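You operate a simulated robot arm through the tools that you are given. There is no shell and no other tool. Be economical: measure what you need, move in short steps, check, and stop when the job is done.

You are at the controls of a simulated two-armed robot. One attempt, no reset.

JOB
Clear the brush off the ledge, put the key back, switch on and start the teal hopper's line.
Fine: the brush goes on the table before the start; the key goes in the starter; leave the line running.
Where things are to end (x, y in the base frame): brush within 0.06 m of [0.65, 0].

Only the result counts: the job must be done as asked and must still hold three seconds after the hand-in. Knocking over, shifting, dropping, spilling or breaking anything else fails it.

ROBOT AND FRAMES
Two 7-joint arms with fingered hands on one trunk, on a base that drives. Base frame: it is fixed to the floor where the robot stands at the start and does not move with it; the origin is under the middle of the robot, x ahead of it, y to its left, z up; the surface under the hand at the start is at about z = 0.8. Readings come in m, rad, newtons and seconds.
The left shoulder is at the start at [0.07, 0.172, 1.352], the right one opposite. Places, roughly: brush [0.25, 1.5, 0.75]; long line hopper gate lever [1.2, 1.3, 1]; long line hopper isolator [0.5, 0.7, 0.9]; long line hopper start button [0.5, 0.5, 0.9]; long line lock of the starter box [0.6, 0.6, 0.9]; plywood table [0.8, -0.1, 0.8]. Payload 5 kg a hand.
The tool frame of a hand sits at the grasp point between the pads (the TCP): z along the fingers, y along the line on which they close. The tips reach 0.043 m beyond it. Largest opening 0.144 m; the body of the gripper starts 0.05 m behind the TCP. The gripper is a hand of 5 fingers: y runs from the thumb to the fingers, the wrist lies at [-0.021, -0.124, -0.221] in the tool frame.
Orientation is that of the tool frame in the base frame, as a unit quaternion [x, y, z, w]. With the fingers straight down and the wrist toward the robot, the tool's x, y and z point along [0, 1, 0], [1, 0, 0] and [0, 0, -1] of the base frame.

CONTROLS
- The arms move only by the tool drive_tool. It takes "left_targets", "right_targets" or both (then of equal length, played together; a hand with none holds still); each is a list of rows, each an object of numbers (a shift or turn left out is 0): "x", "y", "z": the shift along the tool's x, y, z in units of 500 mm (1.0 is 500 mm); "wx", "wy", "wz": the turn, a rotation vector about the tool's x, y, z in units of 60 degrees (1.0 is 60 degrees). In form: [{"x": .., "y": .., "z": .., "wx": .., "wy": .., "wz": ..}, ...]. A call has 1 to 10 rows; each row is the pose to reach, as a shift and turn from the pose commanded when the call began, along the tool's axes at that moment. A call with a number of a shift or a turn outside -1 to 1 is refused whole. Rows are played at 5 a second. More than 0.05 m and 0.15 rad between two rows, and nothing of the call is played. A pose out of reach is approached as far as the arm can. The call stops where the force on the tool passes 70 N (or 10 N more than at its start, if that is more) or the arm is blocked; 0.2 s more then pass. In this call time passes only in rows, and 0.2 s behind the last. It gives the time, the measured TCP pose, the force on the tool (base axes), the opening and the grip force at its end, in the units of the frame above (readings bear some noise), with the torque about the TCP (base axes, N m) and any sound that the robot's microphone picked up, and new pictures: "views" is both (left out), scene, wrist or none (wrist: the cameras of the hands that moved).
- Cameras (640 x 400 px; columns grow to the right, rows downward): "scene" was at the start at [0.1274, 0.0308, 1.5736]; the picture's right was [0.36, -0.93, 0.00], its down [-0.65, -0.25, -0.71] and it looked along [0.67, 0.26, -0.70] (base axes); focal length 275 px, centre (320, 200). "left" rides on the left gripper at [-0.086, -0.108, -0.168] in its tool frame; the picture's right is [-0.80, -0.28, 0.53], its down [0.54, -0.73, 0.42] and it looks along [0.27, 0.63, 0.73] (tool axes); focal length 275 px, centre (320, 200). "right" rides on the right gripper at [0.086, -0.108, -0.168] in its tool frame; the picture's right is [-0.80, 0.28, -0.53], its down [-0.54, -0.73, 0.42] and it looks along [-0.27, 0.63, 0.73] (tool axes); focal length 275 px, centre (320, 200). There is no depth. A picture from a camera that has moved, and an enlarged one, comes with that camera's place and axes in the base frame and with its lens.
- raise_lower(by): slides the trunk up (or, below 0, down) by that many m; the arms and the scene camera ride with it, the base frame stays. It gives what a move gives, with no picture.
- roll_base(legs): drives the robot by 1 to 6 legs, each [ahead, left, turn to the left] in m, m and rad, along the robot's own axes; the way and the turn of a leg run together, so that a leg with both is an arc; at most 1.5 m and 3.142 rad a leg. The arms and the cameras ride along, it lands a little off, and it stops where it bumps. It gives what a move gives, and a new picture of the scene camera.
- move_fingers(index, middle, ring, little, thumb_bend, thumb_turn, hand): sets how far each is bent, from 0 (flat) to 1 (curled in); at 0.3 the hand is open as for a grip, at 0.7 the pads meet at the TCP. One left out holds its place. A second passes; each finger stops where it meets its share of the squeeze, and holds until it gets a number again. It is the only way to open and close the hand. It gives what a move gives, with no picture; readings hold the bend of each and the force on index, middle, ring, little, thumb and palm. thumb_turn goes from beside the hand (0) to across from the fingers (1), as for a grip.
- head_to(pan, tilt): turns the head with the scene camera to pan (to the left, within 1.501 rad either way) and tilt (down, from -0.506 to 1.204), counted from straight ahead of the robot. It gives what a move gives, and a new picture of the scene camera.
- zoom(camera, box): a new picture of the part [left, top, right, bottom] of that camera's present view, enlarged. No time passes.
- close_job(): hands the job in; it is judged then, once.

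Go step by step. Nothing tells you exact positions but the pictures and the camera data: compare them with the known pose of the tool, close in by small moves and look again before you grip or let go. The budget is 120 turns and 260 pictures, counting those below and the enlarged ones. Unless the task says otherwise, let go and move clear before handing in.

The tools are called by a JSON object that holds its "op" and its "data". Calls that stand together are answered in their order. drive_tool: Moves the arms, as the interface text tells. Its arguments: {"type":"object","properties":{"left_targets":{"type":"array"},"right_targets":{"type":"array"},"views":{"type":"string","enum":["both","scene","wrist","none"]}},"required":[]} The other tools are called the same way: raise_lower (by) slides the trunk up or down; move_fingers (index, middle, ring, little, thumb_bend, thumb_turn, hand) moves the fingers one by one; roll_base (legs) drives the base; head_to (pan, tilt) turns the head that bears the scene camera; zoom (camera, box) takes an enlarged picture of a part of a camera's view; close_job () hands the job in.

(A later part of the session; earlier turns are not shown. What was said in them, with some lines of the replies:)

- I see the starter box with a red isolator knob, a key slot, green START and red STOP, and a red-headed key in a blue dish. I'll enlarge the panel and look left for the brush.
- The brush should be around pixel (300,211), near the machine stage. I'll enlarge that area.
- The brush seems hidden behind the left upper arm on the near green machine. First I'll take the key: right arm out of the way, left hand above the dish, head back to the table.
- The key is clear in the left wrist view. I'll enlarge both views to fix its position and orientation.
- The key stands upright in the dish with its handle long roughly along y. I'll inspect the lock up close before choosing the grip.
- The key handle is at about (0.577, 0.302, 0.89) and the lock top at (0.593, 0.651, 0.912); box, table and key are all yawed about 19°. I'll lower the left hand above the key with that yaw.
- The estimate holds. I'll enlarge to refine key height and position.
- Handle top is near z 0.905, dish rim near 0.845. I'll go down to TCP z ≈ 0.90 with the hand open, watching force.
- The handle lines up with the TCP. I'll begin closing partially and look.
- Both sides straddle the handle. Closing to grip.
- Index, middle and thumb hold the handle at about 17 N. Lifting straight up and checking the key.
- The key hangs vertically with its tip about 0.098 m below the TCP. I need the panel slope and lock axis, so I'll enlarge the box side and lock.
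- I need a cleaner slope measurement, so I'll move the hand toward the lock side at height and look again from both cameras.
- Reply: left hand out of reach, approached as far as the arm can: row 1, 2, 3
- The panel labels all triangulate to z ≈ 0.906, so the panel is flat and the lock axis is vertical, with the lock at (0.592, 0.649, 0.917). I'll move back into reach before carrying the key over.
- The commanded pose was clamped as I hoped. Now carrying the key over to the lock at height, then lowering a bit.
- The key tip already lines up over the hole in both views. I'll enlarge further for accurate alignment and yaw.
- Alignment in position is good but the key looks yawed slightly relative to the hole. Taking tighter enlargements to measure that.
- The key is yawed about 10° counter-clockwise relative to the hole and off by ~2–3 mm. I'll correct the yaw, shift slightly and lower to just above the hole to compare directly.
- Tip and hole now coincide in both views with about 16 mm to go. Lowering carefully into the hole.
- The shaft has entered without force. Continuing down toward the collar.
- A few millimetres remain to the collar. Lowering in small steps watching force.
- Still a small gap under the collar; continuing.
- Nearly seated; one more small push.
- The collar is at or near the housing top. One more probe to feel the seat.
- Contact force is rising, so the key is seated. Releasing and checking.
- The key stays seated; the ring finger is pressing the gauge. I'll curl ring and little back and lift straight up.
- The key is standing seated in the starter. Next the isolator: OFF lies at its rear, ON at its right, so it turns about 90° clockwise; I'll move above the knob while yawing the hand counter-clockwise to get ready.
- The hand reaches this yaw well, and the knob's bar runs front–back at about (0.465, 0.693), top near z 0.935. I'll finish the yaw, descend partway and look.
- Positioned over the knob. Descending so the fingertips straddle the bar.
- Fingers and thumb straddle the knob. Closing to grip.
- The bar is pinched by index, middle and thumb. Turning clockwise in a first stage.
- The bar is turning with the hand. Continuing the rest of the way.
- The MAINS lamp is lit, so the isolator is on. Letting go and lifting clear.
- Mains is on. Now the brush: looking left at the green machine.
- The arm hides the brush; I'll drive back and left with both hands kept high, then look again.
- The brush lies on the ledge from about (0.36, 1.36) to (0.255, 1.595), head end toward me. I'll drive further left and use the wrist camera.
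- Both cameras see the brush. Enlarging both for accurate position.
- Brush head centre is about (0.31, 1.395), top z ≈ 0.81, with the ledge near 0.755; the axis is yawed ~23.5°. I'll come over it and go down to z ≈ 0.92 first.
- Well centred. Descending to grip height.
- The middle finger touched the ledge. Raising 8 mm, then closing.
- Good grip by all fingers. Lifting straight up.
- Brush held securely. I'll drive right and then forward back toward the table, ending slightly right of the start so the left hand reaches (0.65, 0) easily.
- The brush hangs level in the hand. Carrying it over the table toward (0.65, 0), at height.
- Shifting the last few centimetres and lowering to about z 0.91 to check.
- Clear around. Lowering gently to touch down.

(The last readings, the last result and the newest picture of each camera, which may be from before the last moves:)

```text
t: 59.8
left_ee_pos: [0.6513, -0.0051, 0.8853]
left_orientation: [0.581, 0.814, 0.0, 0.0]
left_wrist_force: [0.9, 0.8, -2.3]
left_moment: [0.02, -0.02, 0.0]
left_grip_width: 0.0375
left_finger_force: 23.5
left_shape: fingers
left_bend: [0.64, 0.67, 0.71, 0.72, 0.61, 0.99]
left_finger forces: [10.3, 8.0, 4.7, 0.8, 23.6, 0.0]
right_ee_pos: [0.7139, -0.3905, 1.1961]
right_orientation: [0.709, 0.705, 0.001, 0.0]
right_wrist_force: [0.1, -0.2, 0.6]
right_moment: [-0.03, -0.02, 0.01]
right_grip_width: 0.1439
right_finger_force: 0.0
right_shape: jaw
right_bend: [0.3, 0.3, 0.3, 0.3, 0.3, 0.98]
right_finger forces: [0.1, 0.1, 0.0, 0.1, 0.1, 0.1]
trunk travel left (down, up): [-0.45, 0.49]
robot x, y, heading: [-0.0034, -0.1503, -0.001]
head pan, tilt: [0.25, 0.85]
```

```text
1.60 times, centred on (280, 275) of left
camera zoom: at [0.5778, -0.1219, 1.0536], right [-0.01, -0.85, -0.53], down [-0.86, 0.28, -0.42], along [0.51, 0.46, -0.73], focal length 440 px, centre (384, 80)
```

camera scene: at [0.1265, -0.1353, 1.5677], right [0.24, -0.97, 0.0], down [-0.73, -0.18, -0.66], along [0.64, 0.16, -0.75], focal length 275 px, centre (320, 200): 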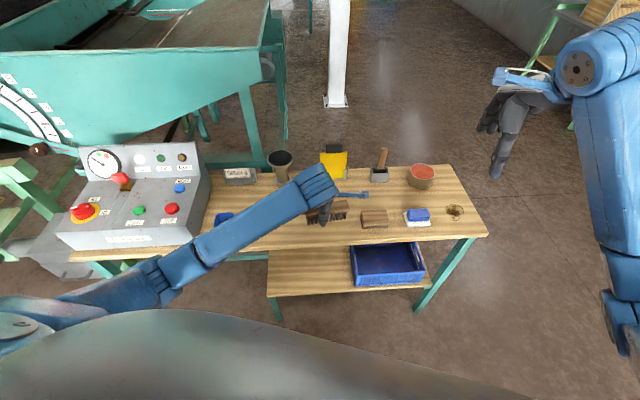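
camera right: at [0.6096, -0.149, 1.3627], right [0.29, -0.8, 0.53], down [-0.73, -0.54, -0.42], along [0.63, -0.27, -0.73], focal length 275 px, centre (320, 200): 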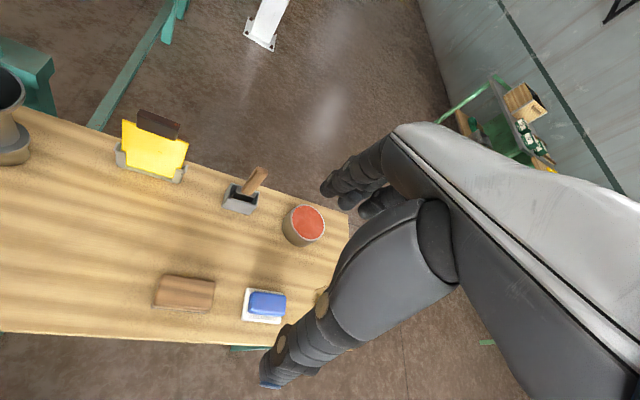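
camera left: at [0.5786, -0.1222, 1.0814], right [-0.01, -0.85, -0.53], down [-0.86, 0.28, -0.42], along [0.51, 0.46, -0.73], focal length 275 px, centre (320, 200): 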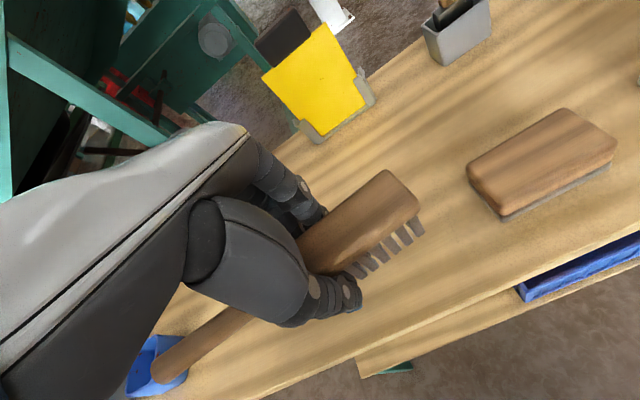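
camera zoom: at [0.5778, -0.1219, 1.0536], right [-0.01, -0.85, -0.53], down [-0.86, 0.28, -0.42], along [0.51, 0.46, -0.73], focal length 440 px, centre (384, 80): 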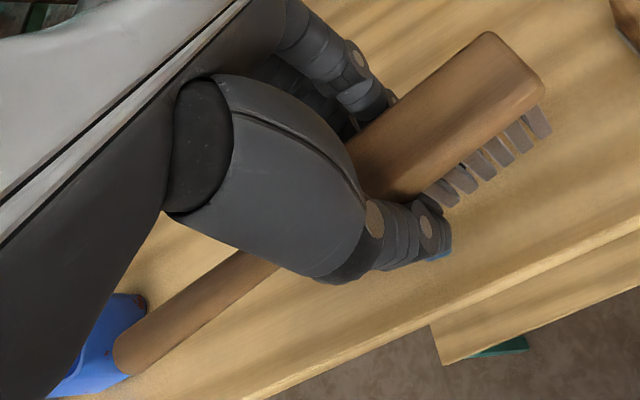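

Not touching yet. Continuing in small steps.

{"op": "drive_tool", "data": {"left_targets": [{"z": 0.006}, {"z": 0.012}, {"z": 0.018}], "views": "none"}}

{"op": "zoom", "data": {"camera": "scene", "box": [280, 180, 380, 250]}}

```text
t: 60.6
left_ee_pos: [0.6504, -0.0063, 0.8757]
left_orientation: [0.581, 0.814, 0.001, 0.0]
left_wrist_force: [0.7, 0.3, -2.1]
left_moment: [0.02, -0.02, 0.0]
left_grip_width: 0.0374
left_finger_force: 24.2
left_shape: fingers
left_bend: [0.64, 0.67, 0.71, 0.72, 0.61, 0.99]
left_finger forces: [10.3, 7.9, 4.7, 0.7, 23.7, 0.0]
right_ee_pos: [0.7156, -0.3916, 1.197]
right_orientation: [0.709, 0.705, 0.0, -0.001]
right_wrist_force: [0.0, 0.4, 0.2]
right_moment: [0.04, 0.0, 0.01]
right_grip_width: 0.1437
right_finger_force: 0.0
right_shape: jaw
right_bend: [0.3, 0.3, 0.3, 0.3, 0.3, 0.98]
right_finger forces: [0.1, 0.0, 0.0, 0.1, 0.0, 0.0]
trunk travel left (down, up): [-0.45, 0.49]
robot x, y, heading: [-0.0017, -0.1524, -0.002]
head pan, tilt: [0.25, 0.85]
```

```text
5.71 times, centred on (330, 215) of scene
camera zoom: at [0.1264, -0.135, 1.5676], right [0.24, -0.97, 0.0], down [-0.73, -0.18, -0.66], along [0.64, 0.16, -0.75], focal length 1571 px, centre (263, 114)
```

zoom: 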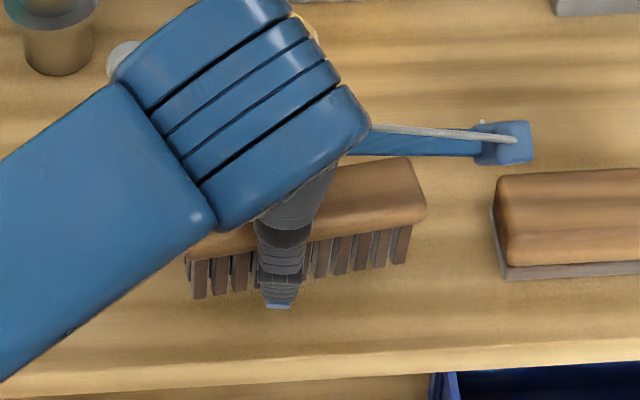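

{"op": "drive_tool", "data": {"left_targets": [{"z": 0.005}, {"z": 0.01}, {"z": 0.015}], "views": "none"}}

```text
t: 61.4
left_ee_pos: [0.6524, -0.0069, 0.8698]
left_orientation: [0.582, 0.814, 0.0, 0.0]
left_wrist_force: [-0.1, 0.5, -2.2]
left_moment: [0.01, 0.0, 0.01]
left_grip_width: 0.0375
left_finger_force: 23.6
left_shape: fingers
left_bend: [0.64, 0.67, 0.71, 0.72, 0.61, 0.99]
left_finger forces: [10.4, 8.1, 4.8, 0.7, 23.6, 0.0]
right_ee_pos: [0.7145, -0.3916, 1.198]
right_orientation: [0.709, 0.705, 0.001, 0.0]
right_wrist_force: [-0.5, 0.6, 0.2]
right_moment: [0.01, 0.01, 0.02]
right_grip_width: 0.1435
right_finger_force: 0.1
right_shape: jaw
right_bend: [0.3, 0.3, 0.3, 0.3, 0.3, 0.98]
right_finger forces: [0.0, 0.0, 0.0, 0.0, 0.0, 0.1]
trunk travel left (down, up): [-0.45, 0.49]
robot x, y, heading: [0.0026, -0.1572, -0.007]
head pan, tilt: [0.25, 0.85]
```

No contact yet at z 0.870; I keep lowering in small steps while watching the force.

{"op": "drive_tool", "data": {"left_targets": [{"z": 0.005}, {"z": 0.01}], "views": "none"}}

{"op": "zoom", "data": {"camera": "left", "box": [300, 150, 460, 300]}}

```text
t: 62.0
left_ee_pos: [0.6518, -0.0054, 0.8647]
left_orientation: [0.581, 0.814, -0.001, 0.0]
left_wrist_force: [0.8, 0.1, -1.7]
left_moment: [0.02, 0.02, -0.01]
left_grip_width: 0.0374
left_finger_force: 23.6
left_shape: fingers
left_bend: [0.64, 0.67, 0.71, 0.72, 0.61, 0.99]
left_finger forces: [10.4, 7.9, 4.8, 0.7, 23.7, 0.0]
right_ee_pos: [0.7148, -0.3918, 1.1962]
right_orientation: [0.709, 0.705, 0.0, 0.0]
right_wrist_force: [-0.3, 0.0, -0.3]
right_moment: [0.0, 0.02, -0.02]
right_grip_width: 0.1437
right_finger_force: 0.0
right_shape: jaw
right_bend: [0.3, 0.3, 0.3, 0.3, 0.3, 0.98]
right_finger forces: [0.0, 0.0, 0.0, 0.0, 0.1, 0.0]
trunk travel left (down, up): [-0.45, 0.49]
robot x, y, heading: [-0.0011, -0.1525, -0.007]
head pan, tilt: [0.25, 0.85]
```

```text
2.67 times, centred on (380, 225) of left
camera zoom: at [0.5778, -0.1219, 1.0325], right [-0.01, -0.85, -0.53], down [-0.86, 0.28, -0.42], along [0.51, 0.46, -0.73], focal length 734 px, centre (160, 133)
```

zoom: 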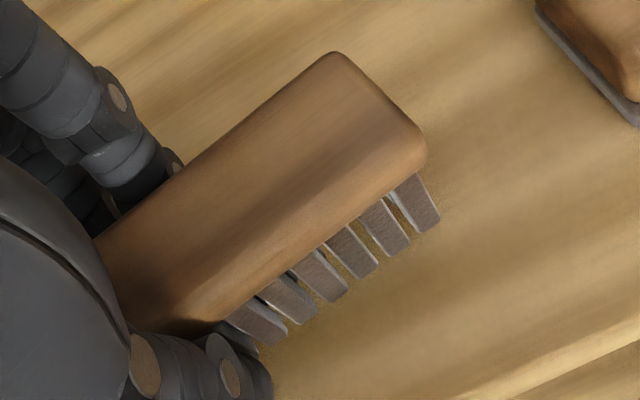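

{"op": "drive_tool", "data": {"left_targets": [{"z": 0.004}, {"z": 0.008}, {"z": 0.012}], "views": "none"}}

```text
t: 62.8
left_ee_pos: [0.6514, -0.0059, 0.8577]
left_orientation: [0.581, 0.814, 0.001, 0.0]
left_wrist_force: [-0.3, -0.3, -1.0]
left_moment: [0.03, -0.05, 0.01]
left_grip_width: 0.0379
left_finger_force: 23.5
left_shape: fingers
left_bend: [0.64, 0.67, 0.71, 0.72, 0.61, 0.99]
left_finger forces: [10.4, 8.1, 4.7, 0.8, 23.7, 0.0]
right_ee_pos: [0.7135, -0.3911, 1.1955]
right_orientation: [0.709, 0.706, 0.0, 0.0]
right_wrist_force: [-0.2, -0.8, 0.1]
right_moment: [0.02, 0.01, -0.02]
right_grip_width: 0.1436
right_finger_force: 0.1
right_shape: jaw
right_bend: [0.3, 0.3, 0.3, 0.3, 0.3, 0.98]
right_finger forces: [0.0, 0.1, 0.1, 0.1, 0.0, 0.0]
trunk travel left (down, up): [-0.45, 0.49]
robot x, y, heading: [-0.0027, -0.1564, -0.001]
head pan, tilt: [0.25, 0.85]
```

The weight reading is dropping, so contact is near. A few millimetres more.

{"op": "drive_tool", "data": {"left_targets": [{"z": 0.003}, {"z": 0.006}, {"z": 0.008}], "views": "none"}}

{"op": "zoom", "data": {"camera": "left", "box": [300, 150, 460, 300]}}

```text
t: 63.6
left_ee_pos: [0.6517, -0.0064, 0.8538]
left_orientation: [0.582, 0.813, 0.0, 0.0]
left_wrist_force: [-0.7, 0.2, 0.3]
left_moment: [-0.07, -0.05, 0.01]
left_grip_width: 0.0373
left_finger_force: 23.9
left_shape: fingers
left_bend: [0.64, 0.67, 0.71, 0.72, 0.61, 0.99]
left_finger forces: [10.6, 8.0, 4.4, 0.9, 23.9, 0.1]
right_ee_pos: [0.7149, -0.3917, 1.197]
right_orientation: [0.709, 0.705, 0.0, -0.001]
right_wrist_force: [-0.3, 0.0, 0.3]
right_moment: [0.02, -0.02, 0.01]
right_grip_width: 0.1439
right_finger_force: 0.1
right_shape: jaw
right_bend: [0.3, 0.3, 0.3, 0.3, 0.3, 0.98]
right_finger forces: [0.0, 0.1, 0.0, 0.1, 0.0, 0.0]
trunk travel left (down, up): [-0.45, 0.49]
robot x, y, heading: [-0.0029, -0.1537, -0.006]
head pan, tilt: [0.25, 0.85]
```

```text
2.67 times, centred on (380, 225) of left
camera zoom: at [0.5778, -0.1221, 1.0229], right [-0.01, -0.85, -0.53], down [-0.86, 0.28, -0.42], along [0.51, 0.46, -0.73], focal length 734 px, centre (160, 133)
```

zoom: 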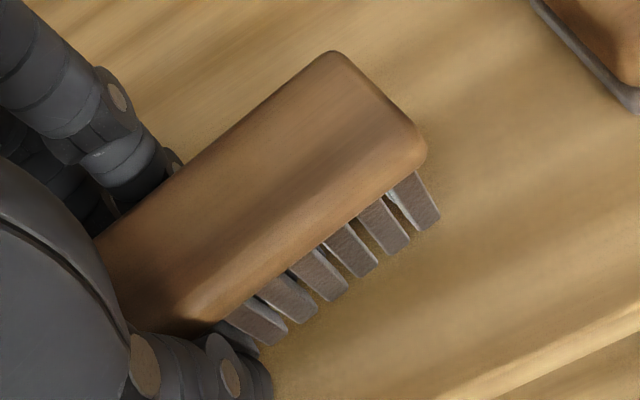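

The table now carries the brush. Pressing one more millimetre and releasing.

{"op": "drive_tool", "data": {"left_targets": [{"z": 0.002}], "views": "none"}}

{"op": "move_fingers", "data": {"hand": "left", "index": 0.5, "middle": 0.5, "ring": 0.5, "little": 0.5, "thumb_bend": 0.45}}

{"op": "drive_tool", "data": {"left_targets": [{"z": -0.03}, {"z": -0.1}, {"z": -0.19}, {"z": -0.28}, {"z": -0.37}, {"z": -0.46}, {"z": -0.55}]}}

{"op": "zoom", "data": {"camera": "scene", "box": [200, 140, 400, 280]}}

```text
t: 64.0
left_ee_pos: [0.652, -0.0063, 0.8544]
left_orientation: [0.582, 0.813, 0.001, 0.001]
left_wrist_force: [-0.1, 0.1, 0.4]
left_moment: [-0.18, -0.05, -0.04]
left_grip_width: 0.0374
left_finger_force: 24.0
left_shape: fingers
left_bend: [0.64, 0.67, 0.71, 0.72, 0.61, 0.99]
left_finger forces: [11.0, 7.9, 4.3, 1.1, 24.0, 0.0]
right_ee_pos: [0.7149, -0.3919, 1.197]
right_orientation: [0.709, 0.705, 0.0, 0.0]
right_wrist_force: [-0.7, 0.1, 0.5]
right_moment: [-0.02, 0.02, 0.04]
right_grip_width: 0.1437
right_finger_force: 0.1
right_shape: jaw
right_bend: [0.3, 0.3, 0.3, 0.3, 0.3, 0.98]
right_finger forces: [0.1, 0.0, 0.0, 0.0, 0.0, 0.1]
trunk travel left (down, up): [-0.45, 0.49]
robot x, y, heading: [-0.0047, -0.1533, -0.006]
head pan, tilt: [0.25, 0.85]
```

```text
t: 65.0
left_ee_pos: [0.6521, -0.0055, 0.8548]
left_orientation: [0.581, 0.814, 0.0, -0.001]
left_wrist_force: [0.8, -0.7, -0.7]
left_moment: [0.03, -0.01, 0.01]
left_grip_width: 0.0867
left_finger_force: 0.1
left_shape: fingers
left_bend: [0.5, 0.5, 0.5, 0.5, 0.45, 0.99]
left_finger forces: [0.0, 0.0, 0.1, 0.0, 0.1, 0.0]
right_ee_pos: [0.714, -0.3905, 1.197]
right_orientation: [0.709, 0.705, -0.001, 0.001]
right_wrist_force: [0.2, -0.6, 0.3]
right_moment: [0.0, 0.01, -0.01]
right_grip_width: 0.1435
right_finger_force: 0.1
right_shape: jaw
right_bend: [0.3, 0.3, 0.3, 0.3, 0.3, 0.98]
right_finger forces: [0.1, 0.0, 0.0, 0.0, 0.0, 0.1]
trunk travel left (down, up): [-0.45, 0.49]
robot x, y, heading: [0.0005, -0.155, -0.007]
head pan, tilt: [0.25, 0.85]
```

```text
t: 66.8
left_ee_pos: [0.6558, 0.0599, 1.1191]
left_orientation: [0.554, 0.831, 0.049, -0.037]
left_wrist_force: [0.2, -0.8, 0.0]
left_moment: [-0.05, -0.04, 0.0]
left_grip_width: 0.0871
left_finger_force: 0.0
left_shape: fingers
left_bend: [0.5, 0.5, 0.5, 0.5, 0.45, 0.99]
left_finger forces: [0.0, 0.0, 0.1, 0.0, 0.1, 0.1]
right_ee_pos: [0.7141, -0.3877, 1.1965]
right_orientation: [0.708, 0.706, -0.001, 0.0]
right_wrist_force: [-0.2, -0.4, -1.2]
right_moment: [-0.06, 0.02, 0.02]
right_grip_width: 0.1439
right_finger_force: 0.0
right_shape: jaw
right_bend: [0.3, 0.3, 0.3, 0.3, 0.3, 0.98]
right_finger forces: [0.0, 0.0, 0.0, 0.0, 0.0, 0.0]
trunk travel left (down, up): [-0.45, 0.49]
robot x, y, heading: [-0.0042, -0.155, -0.002]
head pan, tilt: [0.25, 0.85]
stopped in row 7 (left hand): the arm was blocked; the commanded pose is now the measured one
camera scene: at [0.1265, -0.1327, 1.5675], right [0.24, -0.97, 0.0], down [-0.73, -0.18, -0.66], along [0.64, 0.16, -0.75], focal length 275 px, centre (320, 200)
camera left: at [0.5905, -0.0791, 1.2718], right [0.04, -0.77, -0.63], down [-0.88, 0.27, -0.39], along [0.47, 0.57, -0.67], focal length 275 px, centre (320, 200)
```

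scene: 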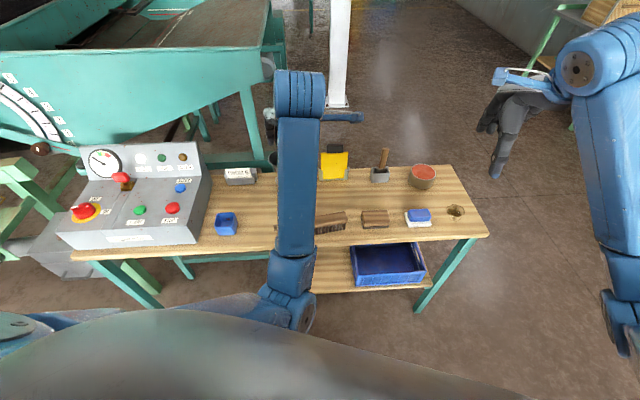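
left: 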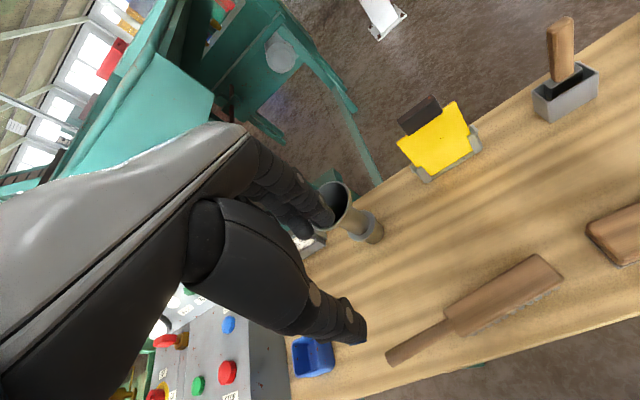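

```text
2.86 times, centred on (300, 210) of scene
camera zoom: at [0.1265, -0.1327, 1.5675], right [0.24, -0.97, 0.0], down [-0.73, -0.18, -0.66], along [0.64, 0.16, -0.75], focal length 786 px, centre (377, 171)
```

zoom: 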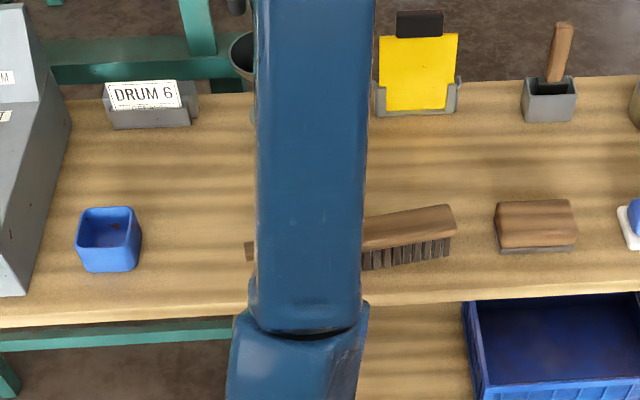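

The brush stands on the table at about (0.65, 0), and the hand is free; the arm got blocked by its own elbow while rising. I'll move it left at the same height, straightening the small tilt.

{"op": "drive_tool", "data": {"left_targets": [{"x": 0.08, "y": 0.011, "z": 0.01, "wy": -0.02}, {"x": 0.17, "y": 0.024, "z": 0.02, "wy": -0.04, "wx": 0.01}, {"x": 0.26, "y": 0.036, "z": 0.031, "wy": -0.06, "wx": 0.02}, {"x": 0.35, "y": 0.05, "z": 0.042, "wy": -0.08, "wx": 0.03}, {"x": 0.44, "y": 0.062, "z": 0.053, "wy": -0.1, "wx": 0.038}, {"x": 0.53, "y": 0.075, "z": 0.064, "wy": -0.127, "wx": 0.038}, {"x": 0.62, "y": 0.088, "z": 0.075, "wy": -0.127, "wx": 0.038}, {"x": 0.71, "y": 0.1, "z": 0.086, "wy": -0.127, "wx": 0.038}, {"x": 0.79, "y": 0.112, "z": 0.096, "wy": -0.127, "wx": 0.038}]}}

{"op": "zoom", "data": {"camera": "scene", "box": [200, 140, 400, 280]}}

```text
t: 68.8
left_ee_pos: [0.5568, 0.4479, 1.1173]
left_orientation: [0.557, 0.83, -0.006, 0.009]
left_wrist_force: [-0.7, 0.3, -1.0]
left_moment: [-0.05, 0.01, -0.05]
left_grip_width: 0.0871
left_finger_force: 0.0
left_shape: fingers
left_bend: [0.5, 0.5, 0.5, 0.5, 0.45, 0.99]
left_finger forces: [0.0, 0.0, 0.0, 0.1, 0.0, 0.0]
right_ee_pos: [0.7138, -0.3892, 1.1993]
right_orientation: [0.709, 0.705, -0.001, 0.001]
right_wrist_force: [0.6, 0.6, 0.7]
right_moment: [-0.01, -0.02, -0.02]
right_grip_width: 0.1437
right_finger_force: 0.0
right_shape: jaw
right_bend: [0.3, 0.3, 0.3, 0.3, 0.3, 0.98]
right_finger forces: [0.1, 0.0, 0.0, 0.1, 0.1, 0.1]
trunk travel left (down, up): [-0.45, 0.49]
robot x, y, heading: [0.0001, -0.1519, -0.001]
head pan, tilt: [0.25, 0.85]
camera scene: at [0.126, -0.1326, 1.5675], right [0.24, -0.97, 0.0], down [-0.73, -0.18, -0.66], along [0.64, 0.16, -0.75], focal length 275 px, centre (320, 200)
camera left: at [0.4888, 0.3316, 1.2867], right [0.04, -0.85, -0.52], down [-0.87, 0.22, -0.43], along [0.48, 0.47, -0.74], focal length 275 px, centre (320, 200)
```

scene: 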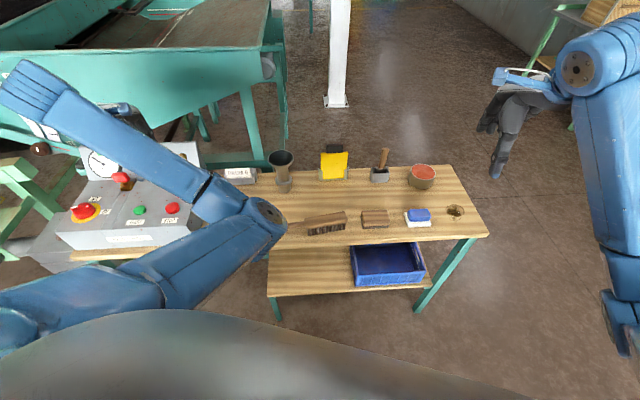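
left: 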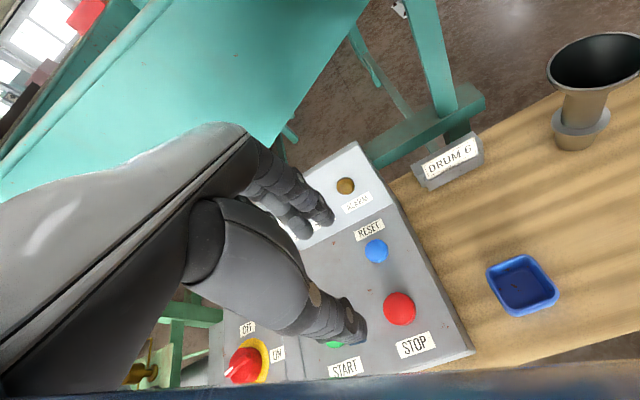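

```text
2.86 times, centred on (300, 210) of scene
camera zoom: at [0.126, -0.1326, 1.5675], right [0.24, -0.97, 0.0], down [-0.73, -0.18, -0.66], along [0.64, 0.16, -0.75], focal length 786 px, centre (377, 171)
```

zoom: 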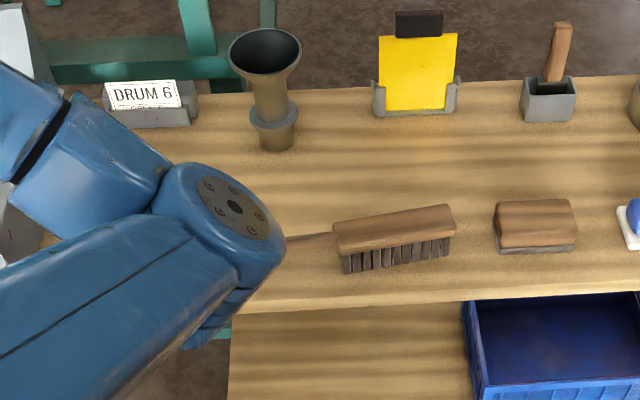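

The brush sits well clear of everything else. Now I'll pinch the left fingertips together to make a pusher and go above START, yawing away from the key.

{"op": "move_fingers", "data": {"hand": "left", "index": 0.7, "middle": 0.7, "ring": 0.95, "little": 0.95, "thumb_bend": 0.7}}

{"op": "drive_tool", "data": {"left_targets": [{"x": 0.05, "z": 0.03, "wz": 0.12}, {"x": 0.1, "y": -0.005, "z": 0.06, "wz": 0.24}, {"x": 0.15, "y": -0.01, "z": 0.1, "wz": 0.36}, {"x": 0.19, "y": -0.014, "z": 0.14, "wz": 0.48}, {"x": 0.209, "y": -0.014, "z": 0.174, "wz": 0.58}]}}

{"op": "zoom", "data": {"camera": "left", "box": [240, 190, 440, 330]}}

```text
t: 69.8
left_ee_pos: [0.5564, 0.4477, 1.1186]
left_orientation: [0.556, 0.831, -0.005, 0.008]
left_wrist_force: [-0.3, 0.0, 0.4]
left_moment: [-0.02, -0.02, -0.03]
left_grip_width: 0.0083
left_finger_force: 0.1
left_shape: fingers
left_bend: [0.7, 0.7, 0.95, 0.95, 0.7, 1.0]
left_finger forces: [0.0, 0.0, 0.0, 0.0, 0.1, 0.0]
right_ee_pos: [0.7152, -0.3905, 1.1973]
right_orientation: [0.709, 0.705, 0.0, 0.0]
right_wrist_force: [-0.4, -0.4, 0.2]
right_moment: [-0.03, 0.0, -0.02]
right_grip_width: 0.1437
right_finger_force: 0.1
right_shape: jaw
right_bend: [0.3, 0.3, 0.3, 0.3, 0.3, 0.98]
right_finger forces: [0.1, 0.0, 0.1, 0.0, 0.0, 0.1]
trunk travel left (down, up): [-0.45, 0.49]
robot x, y, heading: [-0.0013, -0.1567, -0.002]
head pan, tilt: [0.25, 0.85]
```

```text
t: 71.0
left_ee_pos: [0.5111, 0.5402, 1.0287]
left_orientation: [0.78, 0.626, -0.002, 0.011]
left_wrist_force: [-0.4, 0.7, -0.9]
left_moment: [-0.01, 0.02, 0.02]
left_grip_width: 0.0087
left_finger_force: 0.1
left_shape: fingers
left_bend: [0.7, 0.7, 0.95, 0.95, 0.7, 1.0]
left_finger forces: [0.0, 0.1, 0.1, 0.1, 0.1, 0.1]
right_ee_pos: [0.713, -0.3898, 1.1976]
right_orientation: [0.709, 0.705, 0.0, 0.001]
right_wrist_force: [0.9, 0.4, 1.1]
right_moment: [-0.01, 0.01, 0.04]
right_grip_width: 0.1438
right_finger_force: 0.2
right_shape: jaw
right_bend: [0.3, 0.3, 0.3, 0.3, 0.3, 0.98]
right_finger forces: [0.0, 0.0, 0.1, 0.0, 0.1, 0.1]
trunk travel left (down, up): [-0.45, 0.49]
robot x, y, heading: [-0.0005, -0.1527, -0.004]
head pan, tilt: [0.25, 0.85]
camera scene: at [0.1263, -0.1339, 1.5675], right [0.24, -0.97, 0.0], down [-0.73, -0.18, -0.66], along [0.64, 0.16, -0.75], focal length 275 px, centre (320, 200)
camera left: at [0.3865, 0.4829, 1.1972], right [-0.45, -0.73, -0.52], down [-0.59, 0.68, -0.44], along [0.68, 0.11, -0.73], focal length 275 px, centre (320, 200)
```

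scene: 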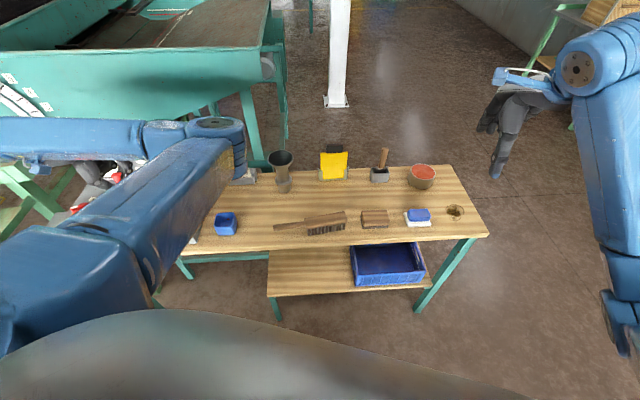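
left: 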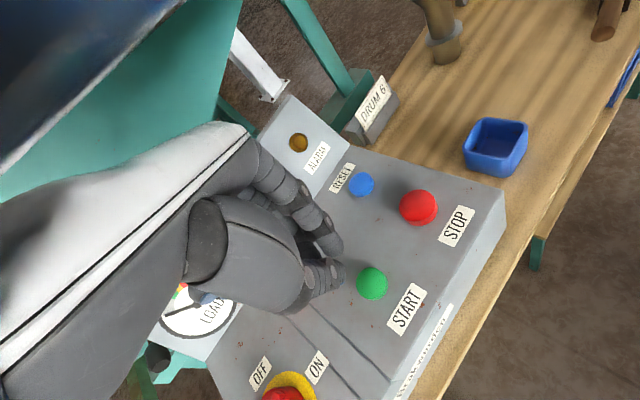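

```text
2.86 times, centred on (340, 260) of left
camera zoom: at [0.3865, 0.4829, 1.1972], right [-0.45, -0.73, -0.52], down [-0.59, 0.68, -0.44], along [0.68, 0.11, -0.73], focal length 786 px, centre (263, 29)
```

zoom: 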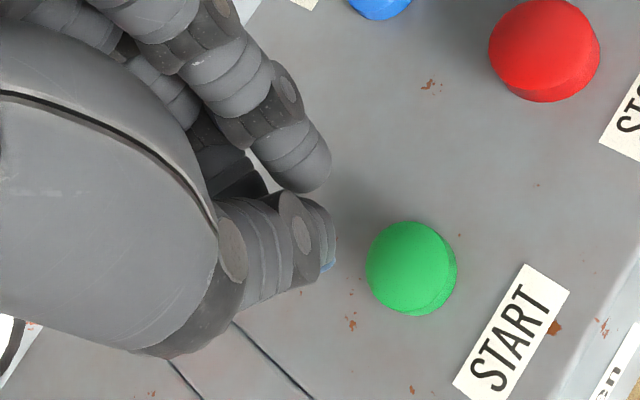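

Index and thumb tips are centred over START. Lowering close to it.

{"op": "drive_tool", "data": {"left_targets": [{"z": 0.04}, {"z": 0.08}, {"z": 0.11}], "views": "none"}}

{"op": "zoom", "data": {"camera": "left", "box": [240, 190, 440, 330]}}

```text
t: 71.8
left_ee_pos: [0.5113, 0.5373, 0.9742]
left_orientation: [0.78, 0.626, -0.002, 0.009]
left_wrist_force: [0.1, 1.4, 0.1]
left_moment: [-0.01, 0.02, 0.01]
left_grip_width: 0.0085
left_finger_force: 0.0
left_shape: fingers
left_bend: [0.7, 0.7, 0.95, 0.95, 0.7, 1.0]
left_finger forces: [0.1, 0.1, 0.0, 0.0, 0.1, 0.0]
right_ee_pos: [0.7142, -0.3899, 1.1974]
right_orientation: [0.709, 0.705, 0.0, 0.0]
right_wrist_force: [-0.5, -0.7, 0.0]
right_moment: [-0.02, 0.0, -0.01]
right_grip_width: 0.1437
right_finger_force: 0.0
right_shape: jaw
right_bend: [0.3, 0.3, 0.3, 0.3, 0.3, 0.98]
right_finger forces: [0.0, 0.0, 0.0, 0.0, 0.0, 0.0]
trunk travel left (down, up): [-0.45, 0.49]
robot x, y, heading: [0.0006, -0.1529, 0.001]
head pan, tilt: [0.25, 0.85]
```

```text
2.86 times, centred on (340, 260) of left
camera zoom: at [0.3866, 0.4809, 1.143], right [-0.44, -0.73, -0.52], down [-0.59, 0.68, -0.44], along [0.67, 0.11, -0.73], focal length 786 px, centre (263, 29)
```

zoom: 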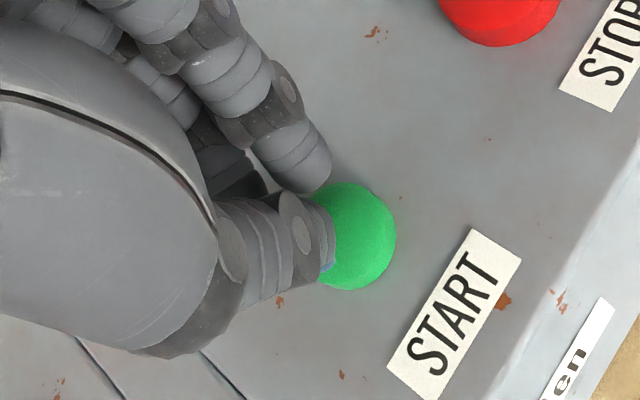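

Still aligned. Pressing down in small steps.

{"op": "drive_tool", "data": {"left_targets": [{"z": 0.01}, {"z": 0.018}, {"z": 0.026}, {"z": 0.034}], "views": "none"}}

{"op": "zoom", "data": {"camera": "left", "box": [240, 190, 440, 330]}}

```text
t: 72.8
left_ee_pos: [0.5119, 0.5367, 0.9575]
left_orientation: [0.78, 0.626, -0.003, 0.009]
left_wrist_force: [-1.3, -0.8, 0.7]
left_moment: [-0.02, 0.01, 0.01]
left_grip_width: 0.0083
left_finger_force: 0.0
left_shape: fingers
left_bend: [0.7, 0.7, 0.95, 0.95, 0.7, 1.0]
left_finger forces: [0.0, 0.0, 0.0, 0.1, 0.1, 0.0]
right_ee_pos: [0.7145, -0.3908, 1.1979]
right_orientation: [0.709, 0.706, 0.0, 0.0]
right_wrist_force: [-0.1, 0.3, -0.1]
right_moment: [-0.01, -0.02, 0.02]
right_grip_width: 0.1437
right_finger_force: 0.1
right_shape: jaw
right_bend: [0.3, 0.3, 0.3, 0.3, 0.3, 0.98]
right_finger forces: [0.0, 0.0, 0.0, 0.0, 0.0, 0.0]
trunk travel left (down, up): [-0.45, 0.49]
robot x, y, heading: [0.0015, -0.1536, -0.003]
head pan, tilt: [0.25, 0.85]
```

```text
2.86 times, centred on (340, 260) of left
camera zoom: at [0.3866, 0.4809, 1.1257], right [-0.44, -0.73, -0.52], down [-0.59, 0.68, -0.44], along [0.68, 0.11, -0.73], focal length 786 px, centre (263, 29)
```

zoom: 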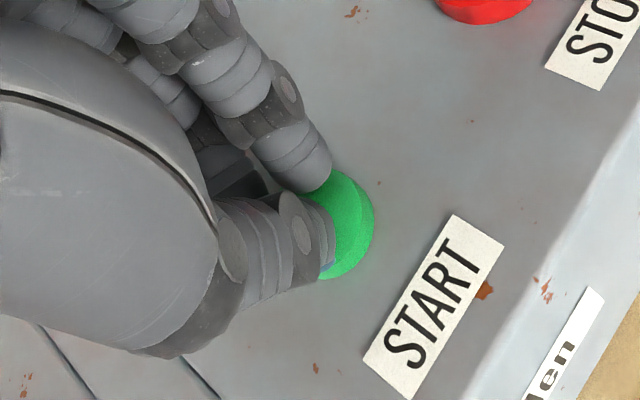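

{"op": "drive_tool", "data": {"left_targets": [{"z": 0.006}, {"z": 0.012}, {"z": 0.018}, {"z": 0.022}], "views": "none"}}

{"op": "zoom", "data": {"camera": "left", "box": [150, 80, 450, 330]}}

```text
t: 73.8
left_ee_pos: [0.5107, 0.5383, 0.9495]
left_orientation: [0.779, 0.626, -0.002, 0.009]
left_wrist_force: [-2.7, 1.6, 15.2]
left_moment: [0.03, 0.39, -0.04]
left_grip_width: 0.0078
left_finger_force: 7.8
left_shape: fingers
left_bend: [0.7, 0.7, 0.95, 0.95, 0.7, 1.0]
left_finger forces: [0.1, 0.0, 0.0, 0.1, 16.0, 0.1]
right_ee_pos: [0.7128, -0.3917, 1.198]
right_orientation: [0.709, 0.706, -0.001, 0.0]
right_wrist_force: [-0.5, 0.4, 0.5]
right_moment: [0.0, 0.06, 0.04]
right_grip_width: 0.1437
right_finger_force: 0.0
right_shape: jaw
right_bend: [0.3, 0.3, 0.3, 0.3, 0.3, 0.98]
right_finger forces: [0.0, 0.0, 0.0, 0.1, 0.1, 0.0]
trunk travel left (down, up): [-0.45, 0.49]
robot x, y, heading: [-0.0026, -0.1545, -0.004]
head pan, tilt: [0.25, 0.85]
heard: click
```

```text
1.60 times, centred on (300, 205) of left
camera zoom: at [0.3857, 0.4799, 1.1168], right [-0.44, -0.73, -0.53], down [-0.59, 0.68, -0.44], along [0.68, 0.12, -0.73], focal length 440 px, centre (352, 192)
```

zoom: 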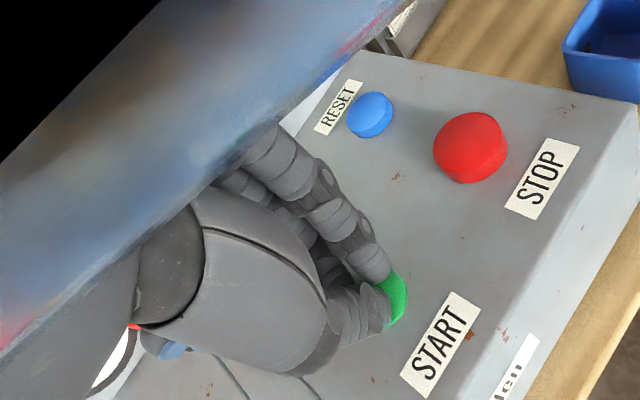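

Heard a click. I'll lift off and check the RUN lamp.

{"op": "drive_tool", "data": {"left_targets": [{"z": -0.03}, {"z": -0.09}, {"z": -0.17}, {"z": -0.25}]}}

{"op": "head_to", "data": {"pan": 0.6, "tilt": 0.75}}

```text
t: 74.8
left_ee_pos: [0.5096, 0.5388, 1.0707]
left_orientation: [0.779, 0.627, -0.003, 0.01]
left_wrist_force: [0.2, 0.4, -0.1]
left_moment: [0.02, -0.02, 0.02]
left_grip_width: 0.0082
left_finger_force: 0.0
left_shape: fingers
left_bend: [0.7, 0.7, 0.95, 0.95, 0.7, 1.0]
left_finger forces: [0.0, 0.1, 0.0, 0.1, 0.1, 0.0]
right_ee_pos: [0.7139, -0.3919, 1.196]
right_orientation: [0.709, 0.705, 0.001, -0.001]
right_wrist_force: [0.4, 0.3, -0.5]
right_moment: [-0.01, 0.0, 0.0]
right_grip_width: 0.1437
right_finger_force: 0.0
right_shape: jaw
right_bend: [0.3, 0.3, 0.3, 0.3, 0.3, 0.98]
right_finger forces: [0.1, 0.0, 0.0, 0.0, 0.0, 0.1]
trunk travel left (down, up): [-0.45, 0.49]
robot x, y, heading: [-0.0023, -0.1541, -0.005]
head pan, tilt: [0.25, 0.85]
camera scene: at [0.1255, -0.1355, 1.5675], right [0.24, -0.97, 0.0], down [-0.73, -0.18, -0.66], along [0.64, 0.16, -0.75], focal length 275 px, centre (320, 200)
camera left: at [0.3846, 0.4821, 1.2399], right [-0.45, -0.73, -0.52], down [-0.59, 0.68, -0.44], along [0.67, 0.11, -0.73], focal length 275 px, centre (320, 200)
```

scene: 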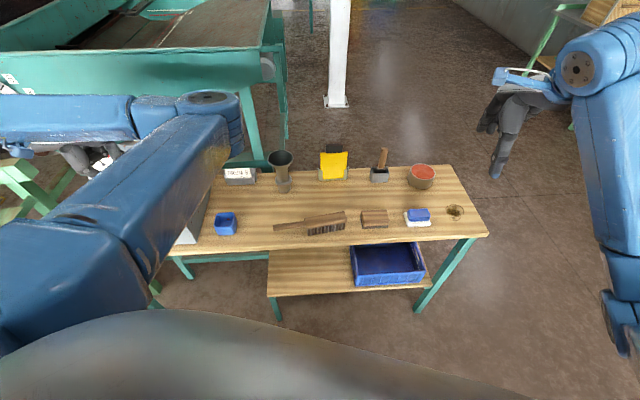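
left: 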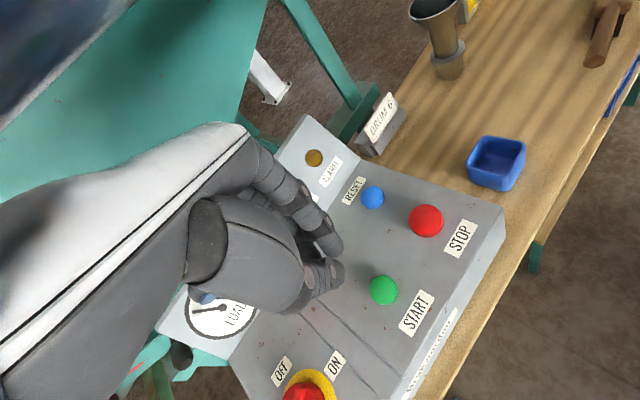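

```text
t: 75.6
left_ee_pos: [0.5109, 0.5396, 1.0716]
left_orientation: [0.779, 0.627, -0.003, 0.009]
left_wrist_force: [0.5, -0.4, 0.2]
left_moment: [-0.01, -0.01, 0.01]
left_grip_width: 0.0083
left_finger_force: 0.1
left_shape: fingers
left_bend: [0.7, 0.7, 0.95, 0.95, 0.7, 1.0]
left_finger forces: [0.0, 0.0, 0.0, 0.0, 0.0, 0.1]
right_ee_pos: [0.7146, -0.3893, 1.197]
right_orientation: [0.709, 0.705, 0.0, 0.0]
right_wrist_force: [0.5, 0.2, -0.2]
right_moment: [0.01, 0.01, 0.01]
right_grip_width: 0.1437
right_finger_force: 0.2
right_shape: jaw
right_bend: [0.3, 0.3, 0.3, 0.3, 0.3, 0.98]
right_finger forces: [0.0, 0.1, 0.0, 0.0, 0.0, 0.0]
trunk travel left (down, up): [-0.45, 0.49]
robot x, y, heading: [0.0011, -0.1528, -0.007]
head pan, tilt: [0.6, 0.75]
camera scene: at [0.1191, -0.1068, 1.5755], right [0.56, -0.83, 0.0], down [-0.56, -0.38, -0.73], along [0.6, 0.41, -0.68], focal length 275 px, centre (320, 200)
```

scene: 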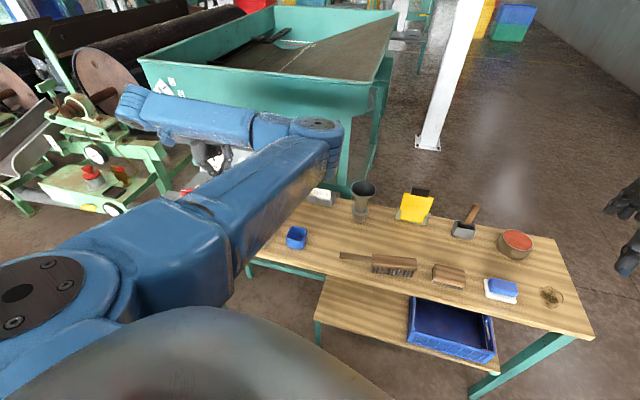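

The arm still hides the lamps. I'll drive straight back to clear the hand and get a view.

{"op": "roll_base", "data": {"legs": [[-0.35, 0.0, 0.0]]}}

{"op": "zoom", "data": {"camera": "left", "box": [0, 0, 640, 400]}}

```text
t: 77.9
left_ee_pos: [0.1625, 0.5404, 1.0705]
left_orientation: [0.781, 0.625, -0.003, 0.009]
left_wrist_force: [0.3, 0.0, -0.5]
left_moment: [-0.01, 0.01, 0.0]
left_grip_width: 0.008
left_finger_force: 0.1
left_shape: fingers
left_bend: [0.7, 0.7, 0.95, 0.95, 0.7, 1.0]
left_finger forces: [0.0, 0.0, 0.1, 0.1, 0.1, 0.1]
right_ee_pos: [0.3647, -0.3899, 1.1962]
right_orientation: [0.71, 0.704, 0.0, -0.001]
right_wrist_force: [0.9, 0.6, 0.2]
right_moment: [0.01, 0.01, -0.01]
right_grip_width: 0.1436
right_finger_force: 0.1
right_shape: jaw
right_bend: [0.3, 0.3, 0.3, 0.3, 0.3, 0.98]
right_finger forces: [0.0, 0.1, 0.1, 0.1, 0.1, 0.1]
trunk travel left (down, up): [-0.45, 0.49]
robot x, y, heading: [-0.3508, -0.1563, -0.011]
head pan, tilt: [0.6, 0.75]
camera scene: at [-0.2299, -0.1056, 1.5755], right [0.56, -0.83, 0.0], down [-0.57, -0.38, -0.73], along [0.61, 0.41, -0.68], focal length 275 px, centre (320, 200)
```

scene: 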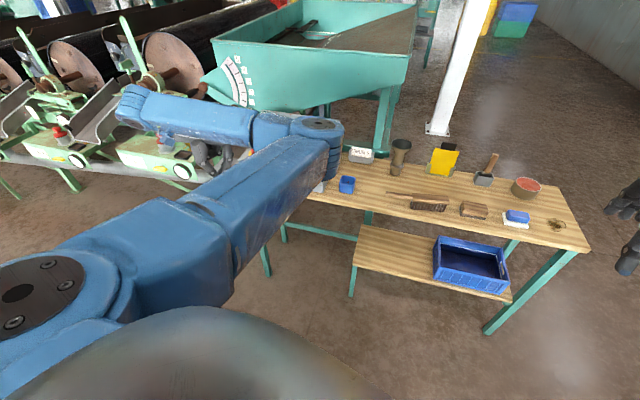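

```text
1.00 times, centred on (320, 200) of left (not enlarged: the box is as wide or as high as the picture)
camera zoom: at [0.0379, 0.4837, 1.2391], right [-0.45, -0.73, -0.52], down [-0.59, 0.68, -0.44], along [0.67, 0.11, -0.73], focal length 275 px, centre (320, 200)
```

zoom: 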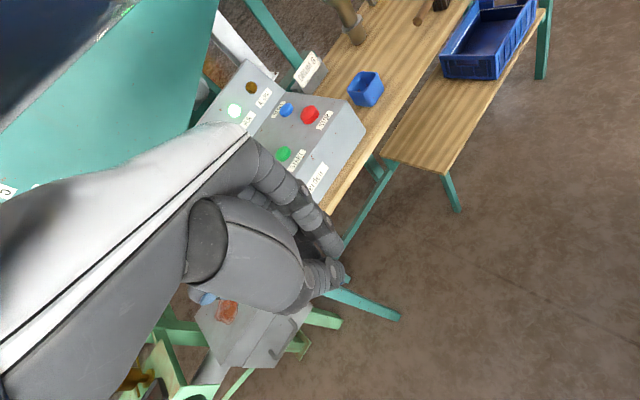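

The RUN lamp looks lit. Confirming, and checking the brush and key.

{"op": "zoom", "data": {"camera": "left", "box": [200, 50, 350, 170]}}

{"op": "drive_tool", "data": {"left_targets": [{"x": 0.08}, {"x": 0.17}, {"x": 0.26}, {"x": 0.35}, {"x": 0.44}]}}

{"op": "zoom", "data": {"camera": "scene", "box": [180, 100, 480, 250]}}

```text
3.33 times, centred on (275, 110) of left
camera zoom: at [0.0379, 0.4837, 1.2391], right [-0.45, -0.73, -0.52], down [-0.59, 0.68, -0.44], along [0.67, 0.11, -0.73], focal length 918 px, centre (470, 500)
```

zoom: 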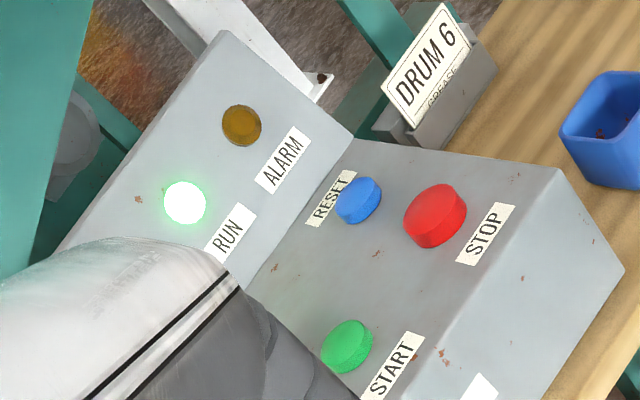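

```text
t: 79.1
left_ee_pos: [0.2093, 0.7569, 1.0661]
left_orientation: [0.781, 0.625, -0.004, 0.011]
left_wrist_force: [0.4, -0.7, -1.4]
left_moment: [-0.04, 0.06, 0.0]
left_grip_width: 0.0079
left_finger_force: 0.1
left_shape: fingers
left_bend: [0.7, 0.7, 0.95, 0.95, 0.7, 1.0]
left_finger forces: [0.1, 0.1, 0.0, 0.0, 0.1, 0.0]
right_ee_pos: [0.3636, -0.3883, 1.1992]
right_orientation: [0.71, 0.704, -0.001, 0.0]
right_wrist_force: [-1.5, -0.4, -0.1]
right_moment: [-0.06, -0.03, -0.04]
right_grip_width: 0.1436
right_finger_force: 0.2
right_shape: jaw
right_bend: [0.3, 0.3, 0.3, 0.3, 0.3, 0.98]
right_finger forces: [0.0, 0.0, 0.0, 0.0, 0.0, 0.0]
trunk travel left (down, up): [-0.45, 0.49]
robot x, y, heading: [-0.3498, -0.1512, -0.011]
head pan, tilt: [0.6, 0.75]
camera scene: at [-0.232, -0.1028, 1.5756], right [0.56, -0.83, 0.0], down [-0.56, -0.38, -0.73], along [0.61, 0.41, -0.68], focal length 275 px, centre (320, 200)
camera left: at [0.084, 0.7011, 1.2339], right [-0.45, -0.73, -0.52], down [-0.59, 0.68, -0.44], along [0.68, 0.11, -0.73], focal length 275 px, centre (320, 200)
```

scene: 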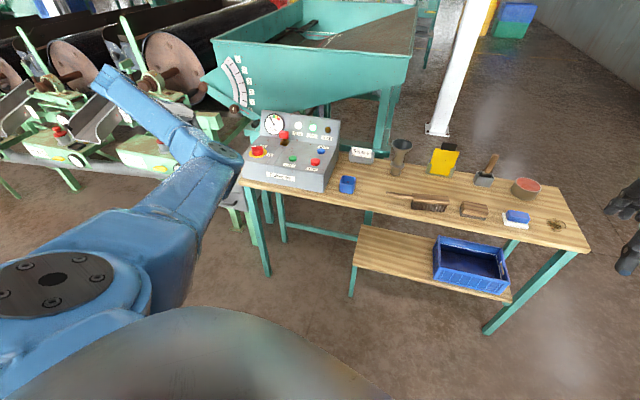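
left: 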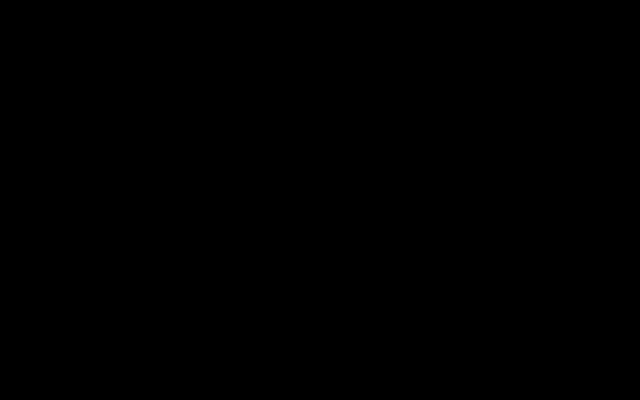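

```text
2.13 times, centred on (330, 175) of scene
camera zoom: at [-0.232, -0.1028, 1.5756], right [0.56, -0.83, 0.0], down [-0.56, -0.38, -0.73], along [0.61, 0.41, -0.68], focal length 586 px, centre (299, 253)
```

zoom: 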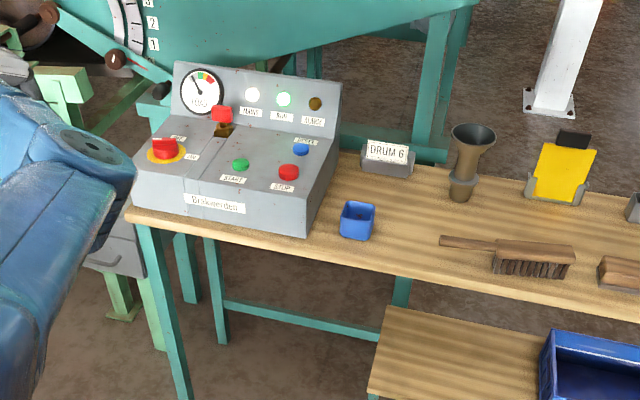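

MAINS and RUN are both lit, the key is in place, and the brush lies at about (0.64, 0). A last close look at the gauge and lamps to be sure the line keeps running.

{"op": "zoom", "data": {"camera": "scene", "box": [235, 95, 345, 195]}}

```text
4.00 times, centred on (290, 145) of scene
camera zoom: at [-0.232, -0.1028, 1.5756], right [0.56, -0.83, 0.0], down [-0.56, -0.38, -0.73], along [0.61, 0.41, -0.68], focal length 1100 px, centre (440, 420)
```

zoom: 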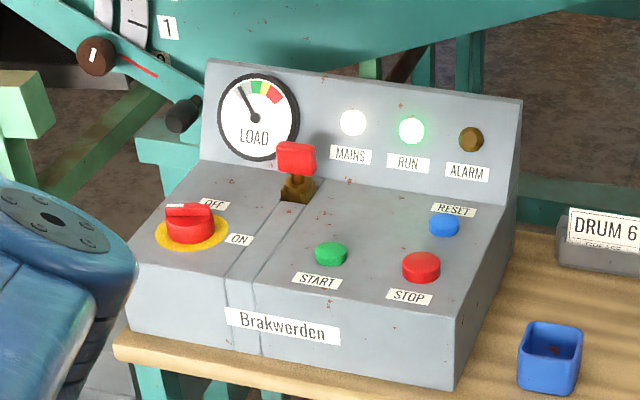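

The line is running with no alarm, the hands are clear, and everything else is as it was; handing in.

{"op": "close_job", "data": {}}

```text
The job is handed in.
```

The teal hopper's line is running: MAINS and RUN were both lit and ALARM was dark at the last look before the hand-in.

- **Brush:** it was put on the table before the start. It lies at about (0.64, 0), roughly 0.02–0.03 m from the target by the pictures.
- **Key:** it is in the starter lock, seated down to its collar.
- **Isolator and start:** the isolator is turned to ON. Pressing START gave a click, and RUN came on.

I saw nothing else on the table or machines moved or knocked over. While I was letting go of the key, one finger pressed the load gauge with about 11 N. The gauge looked unharmed afterwards.
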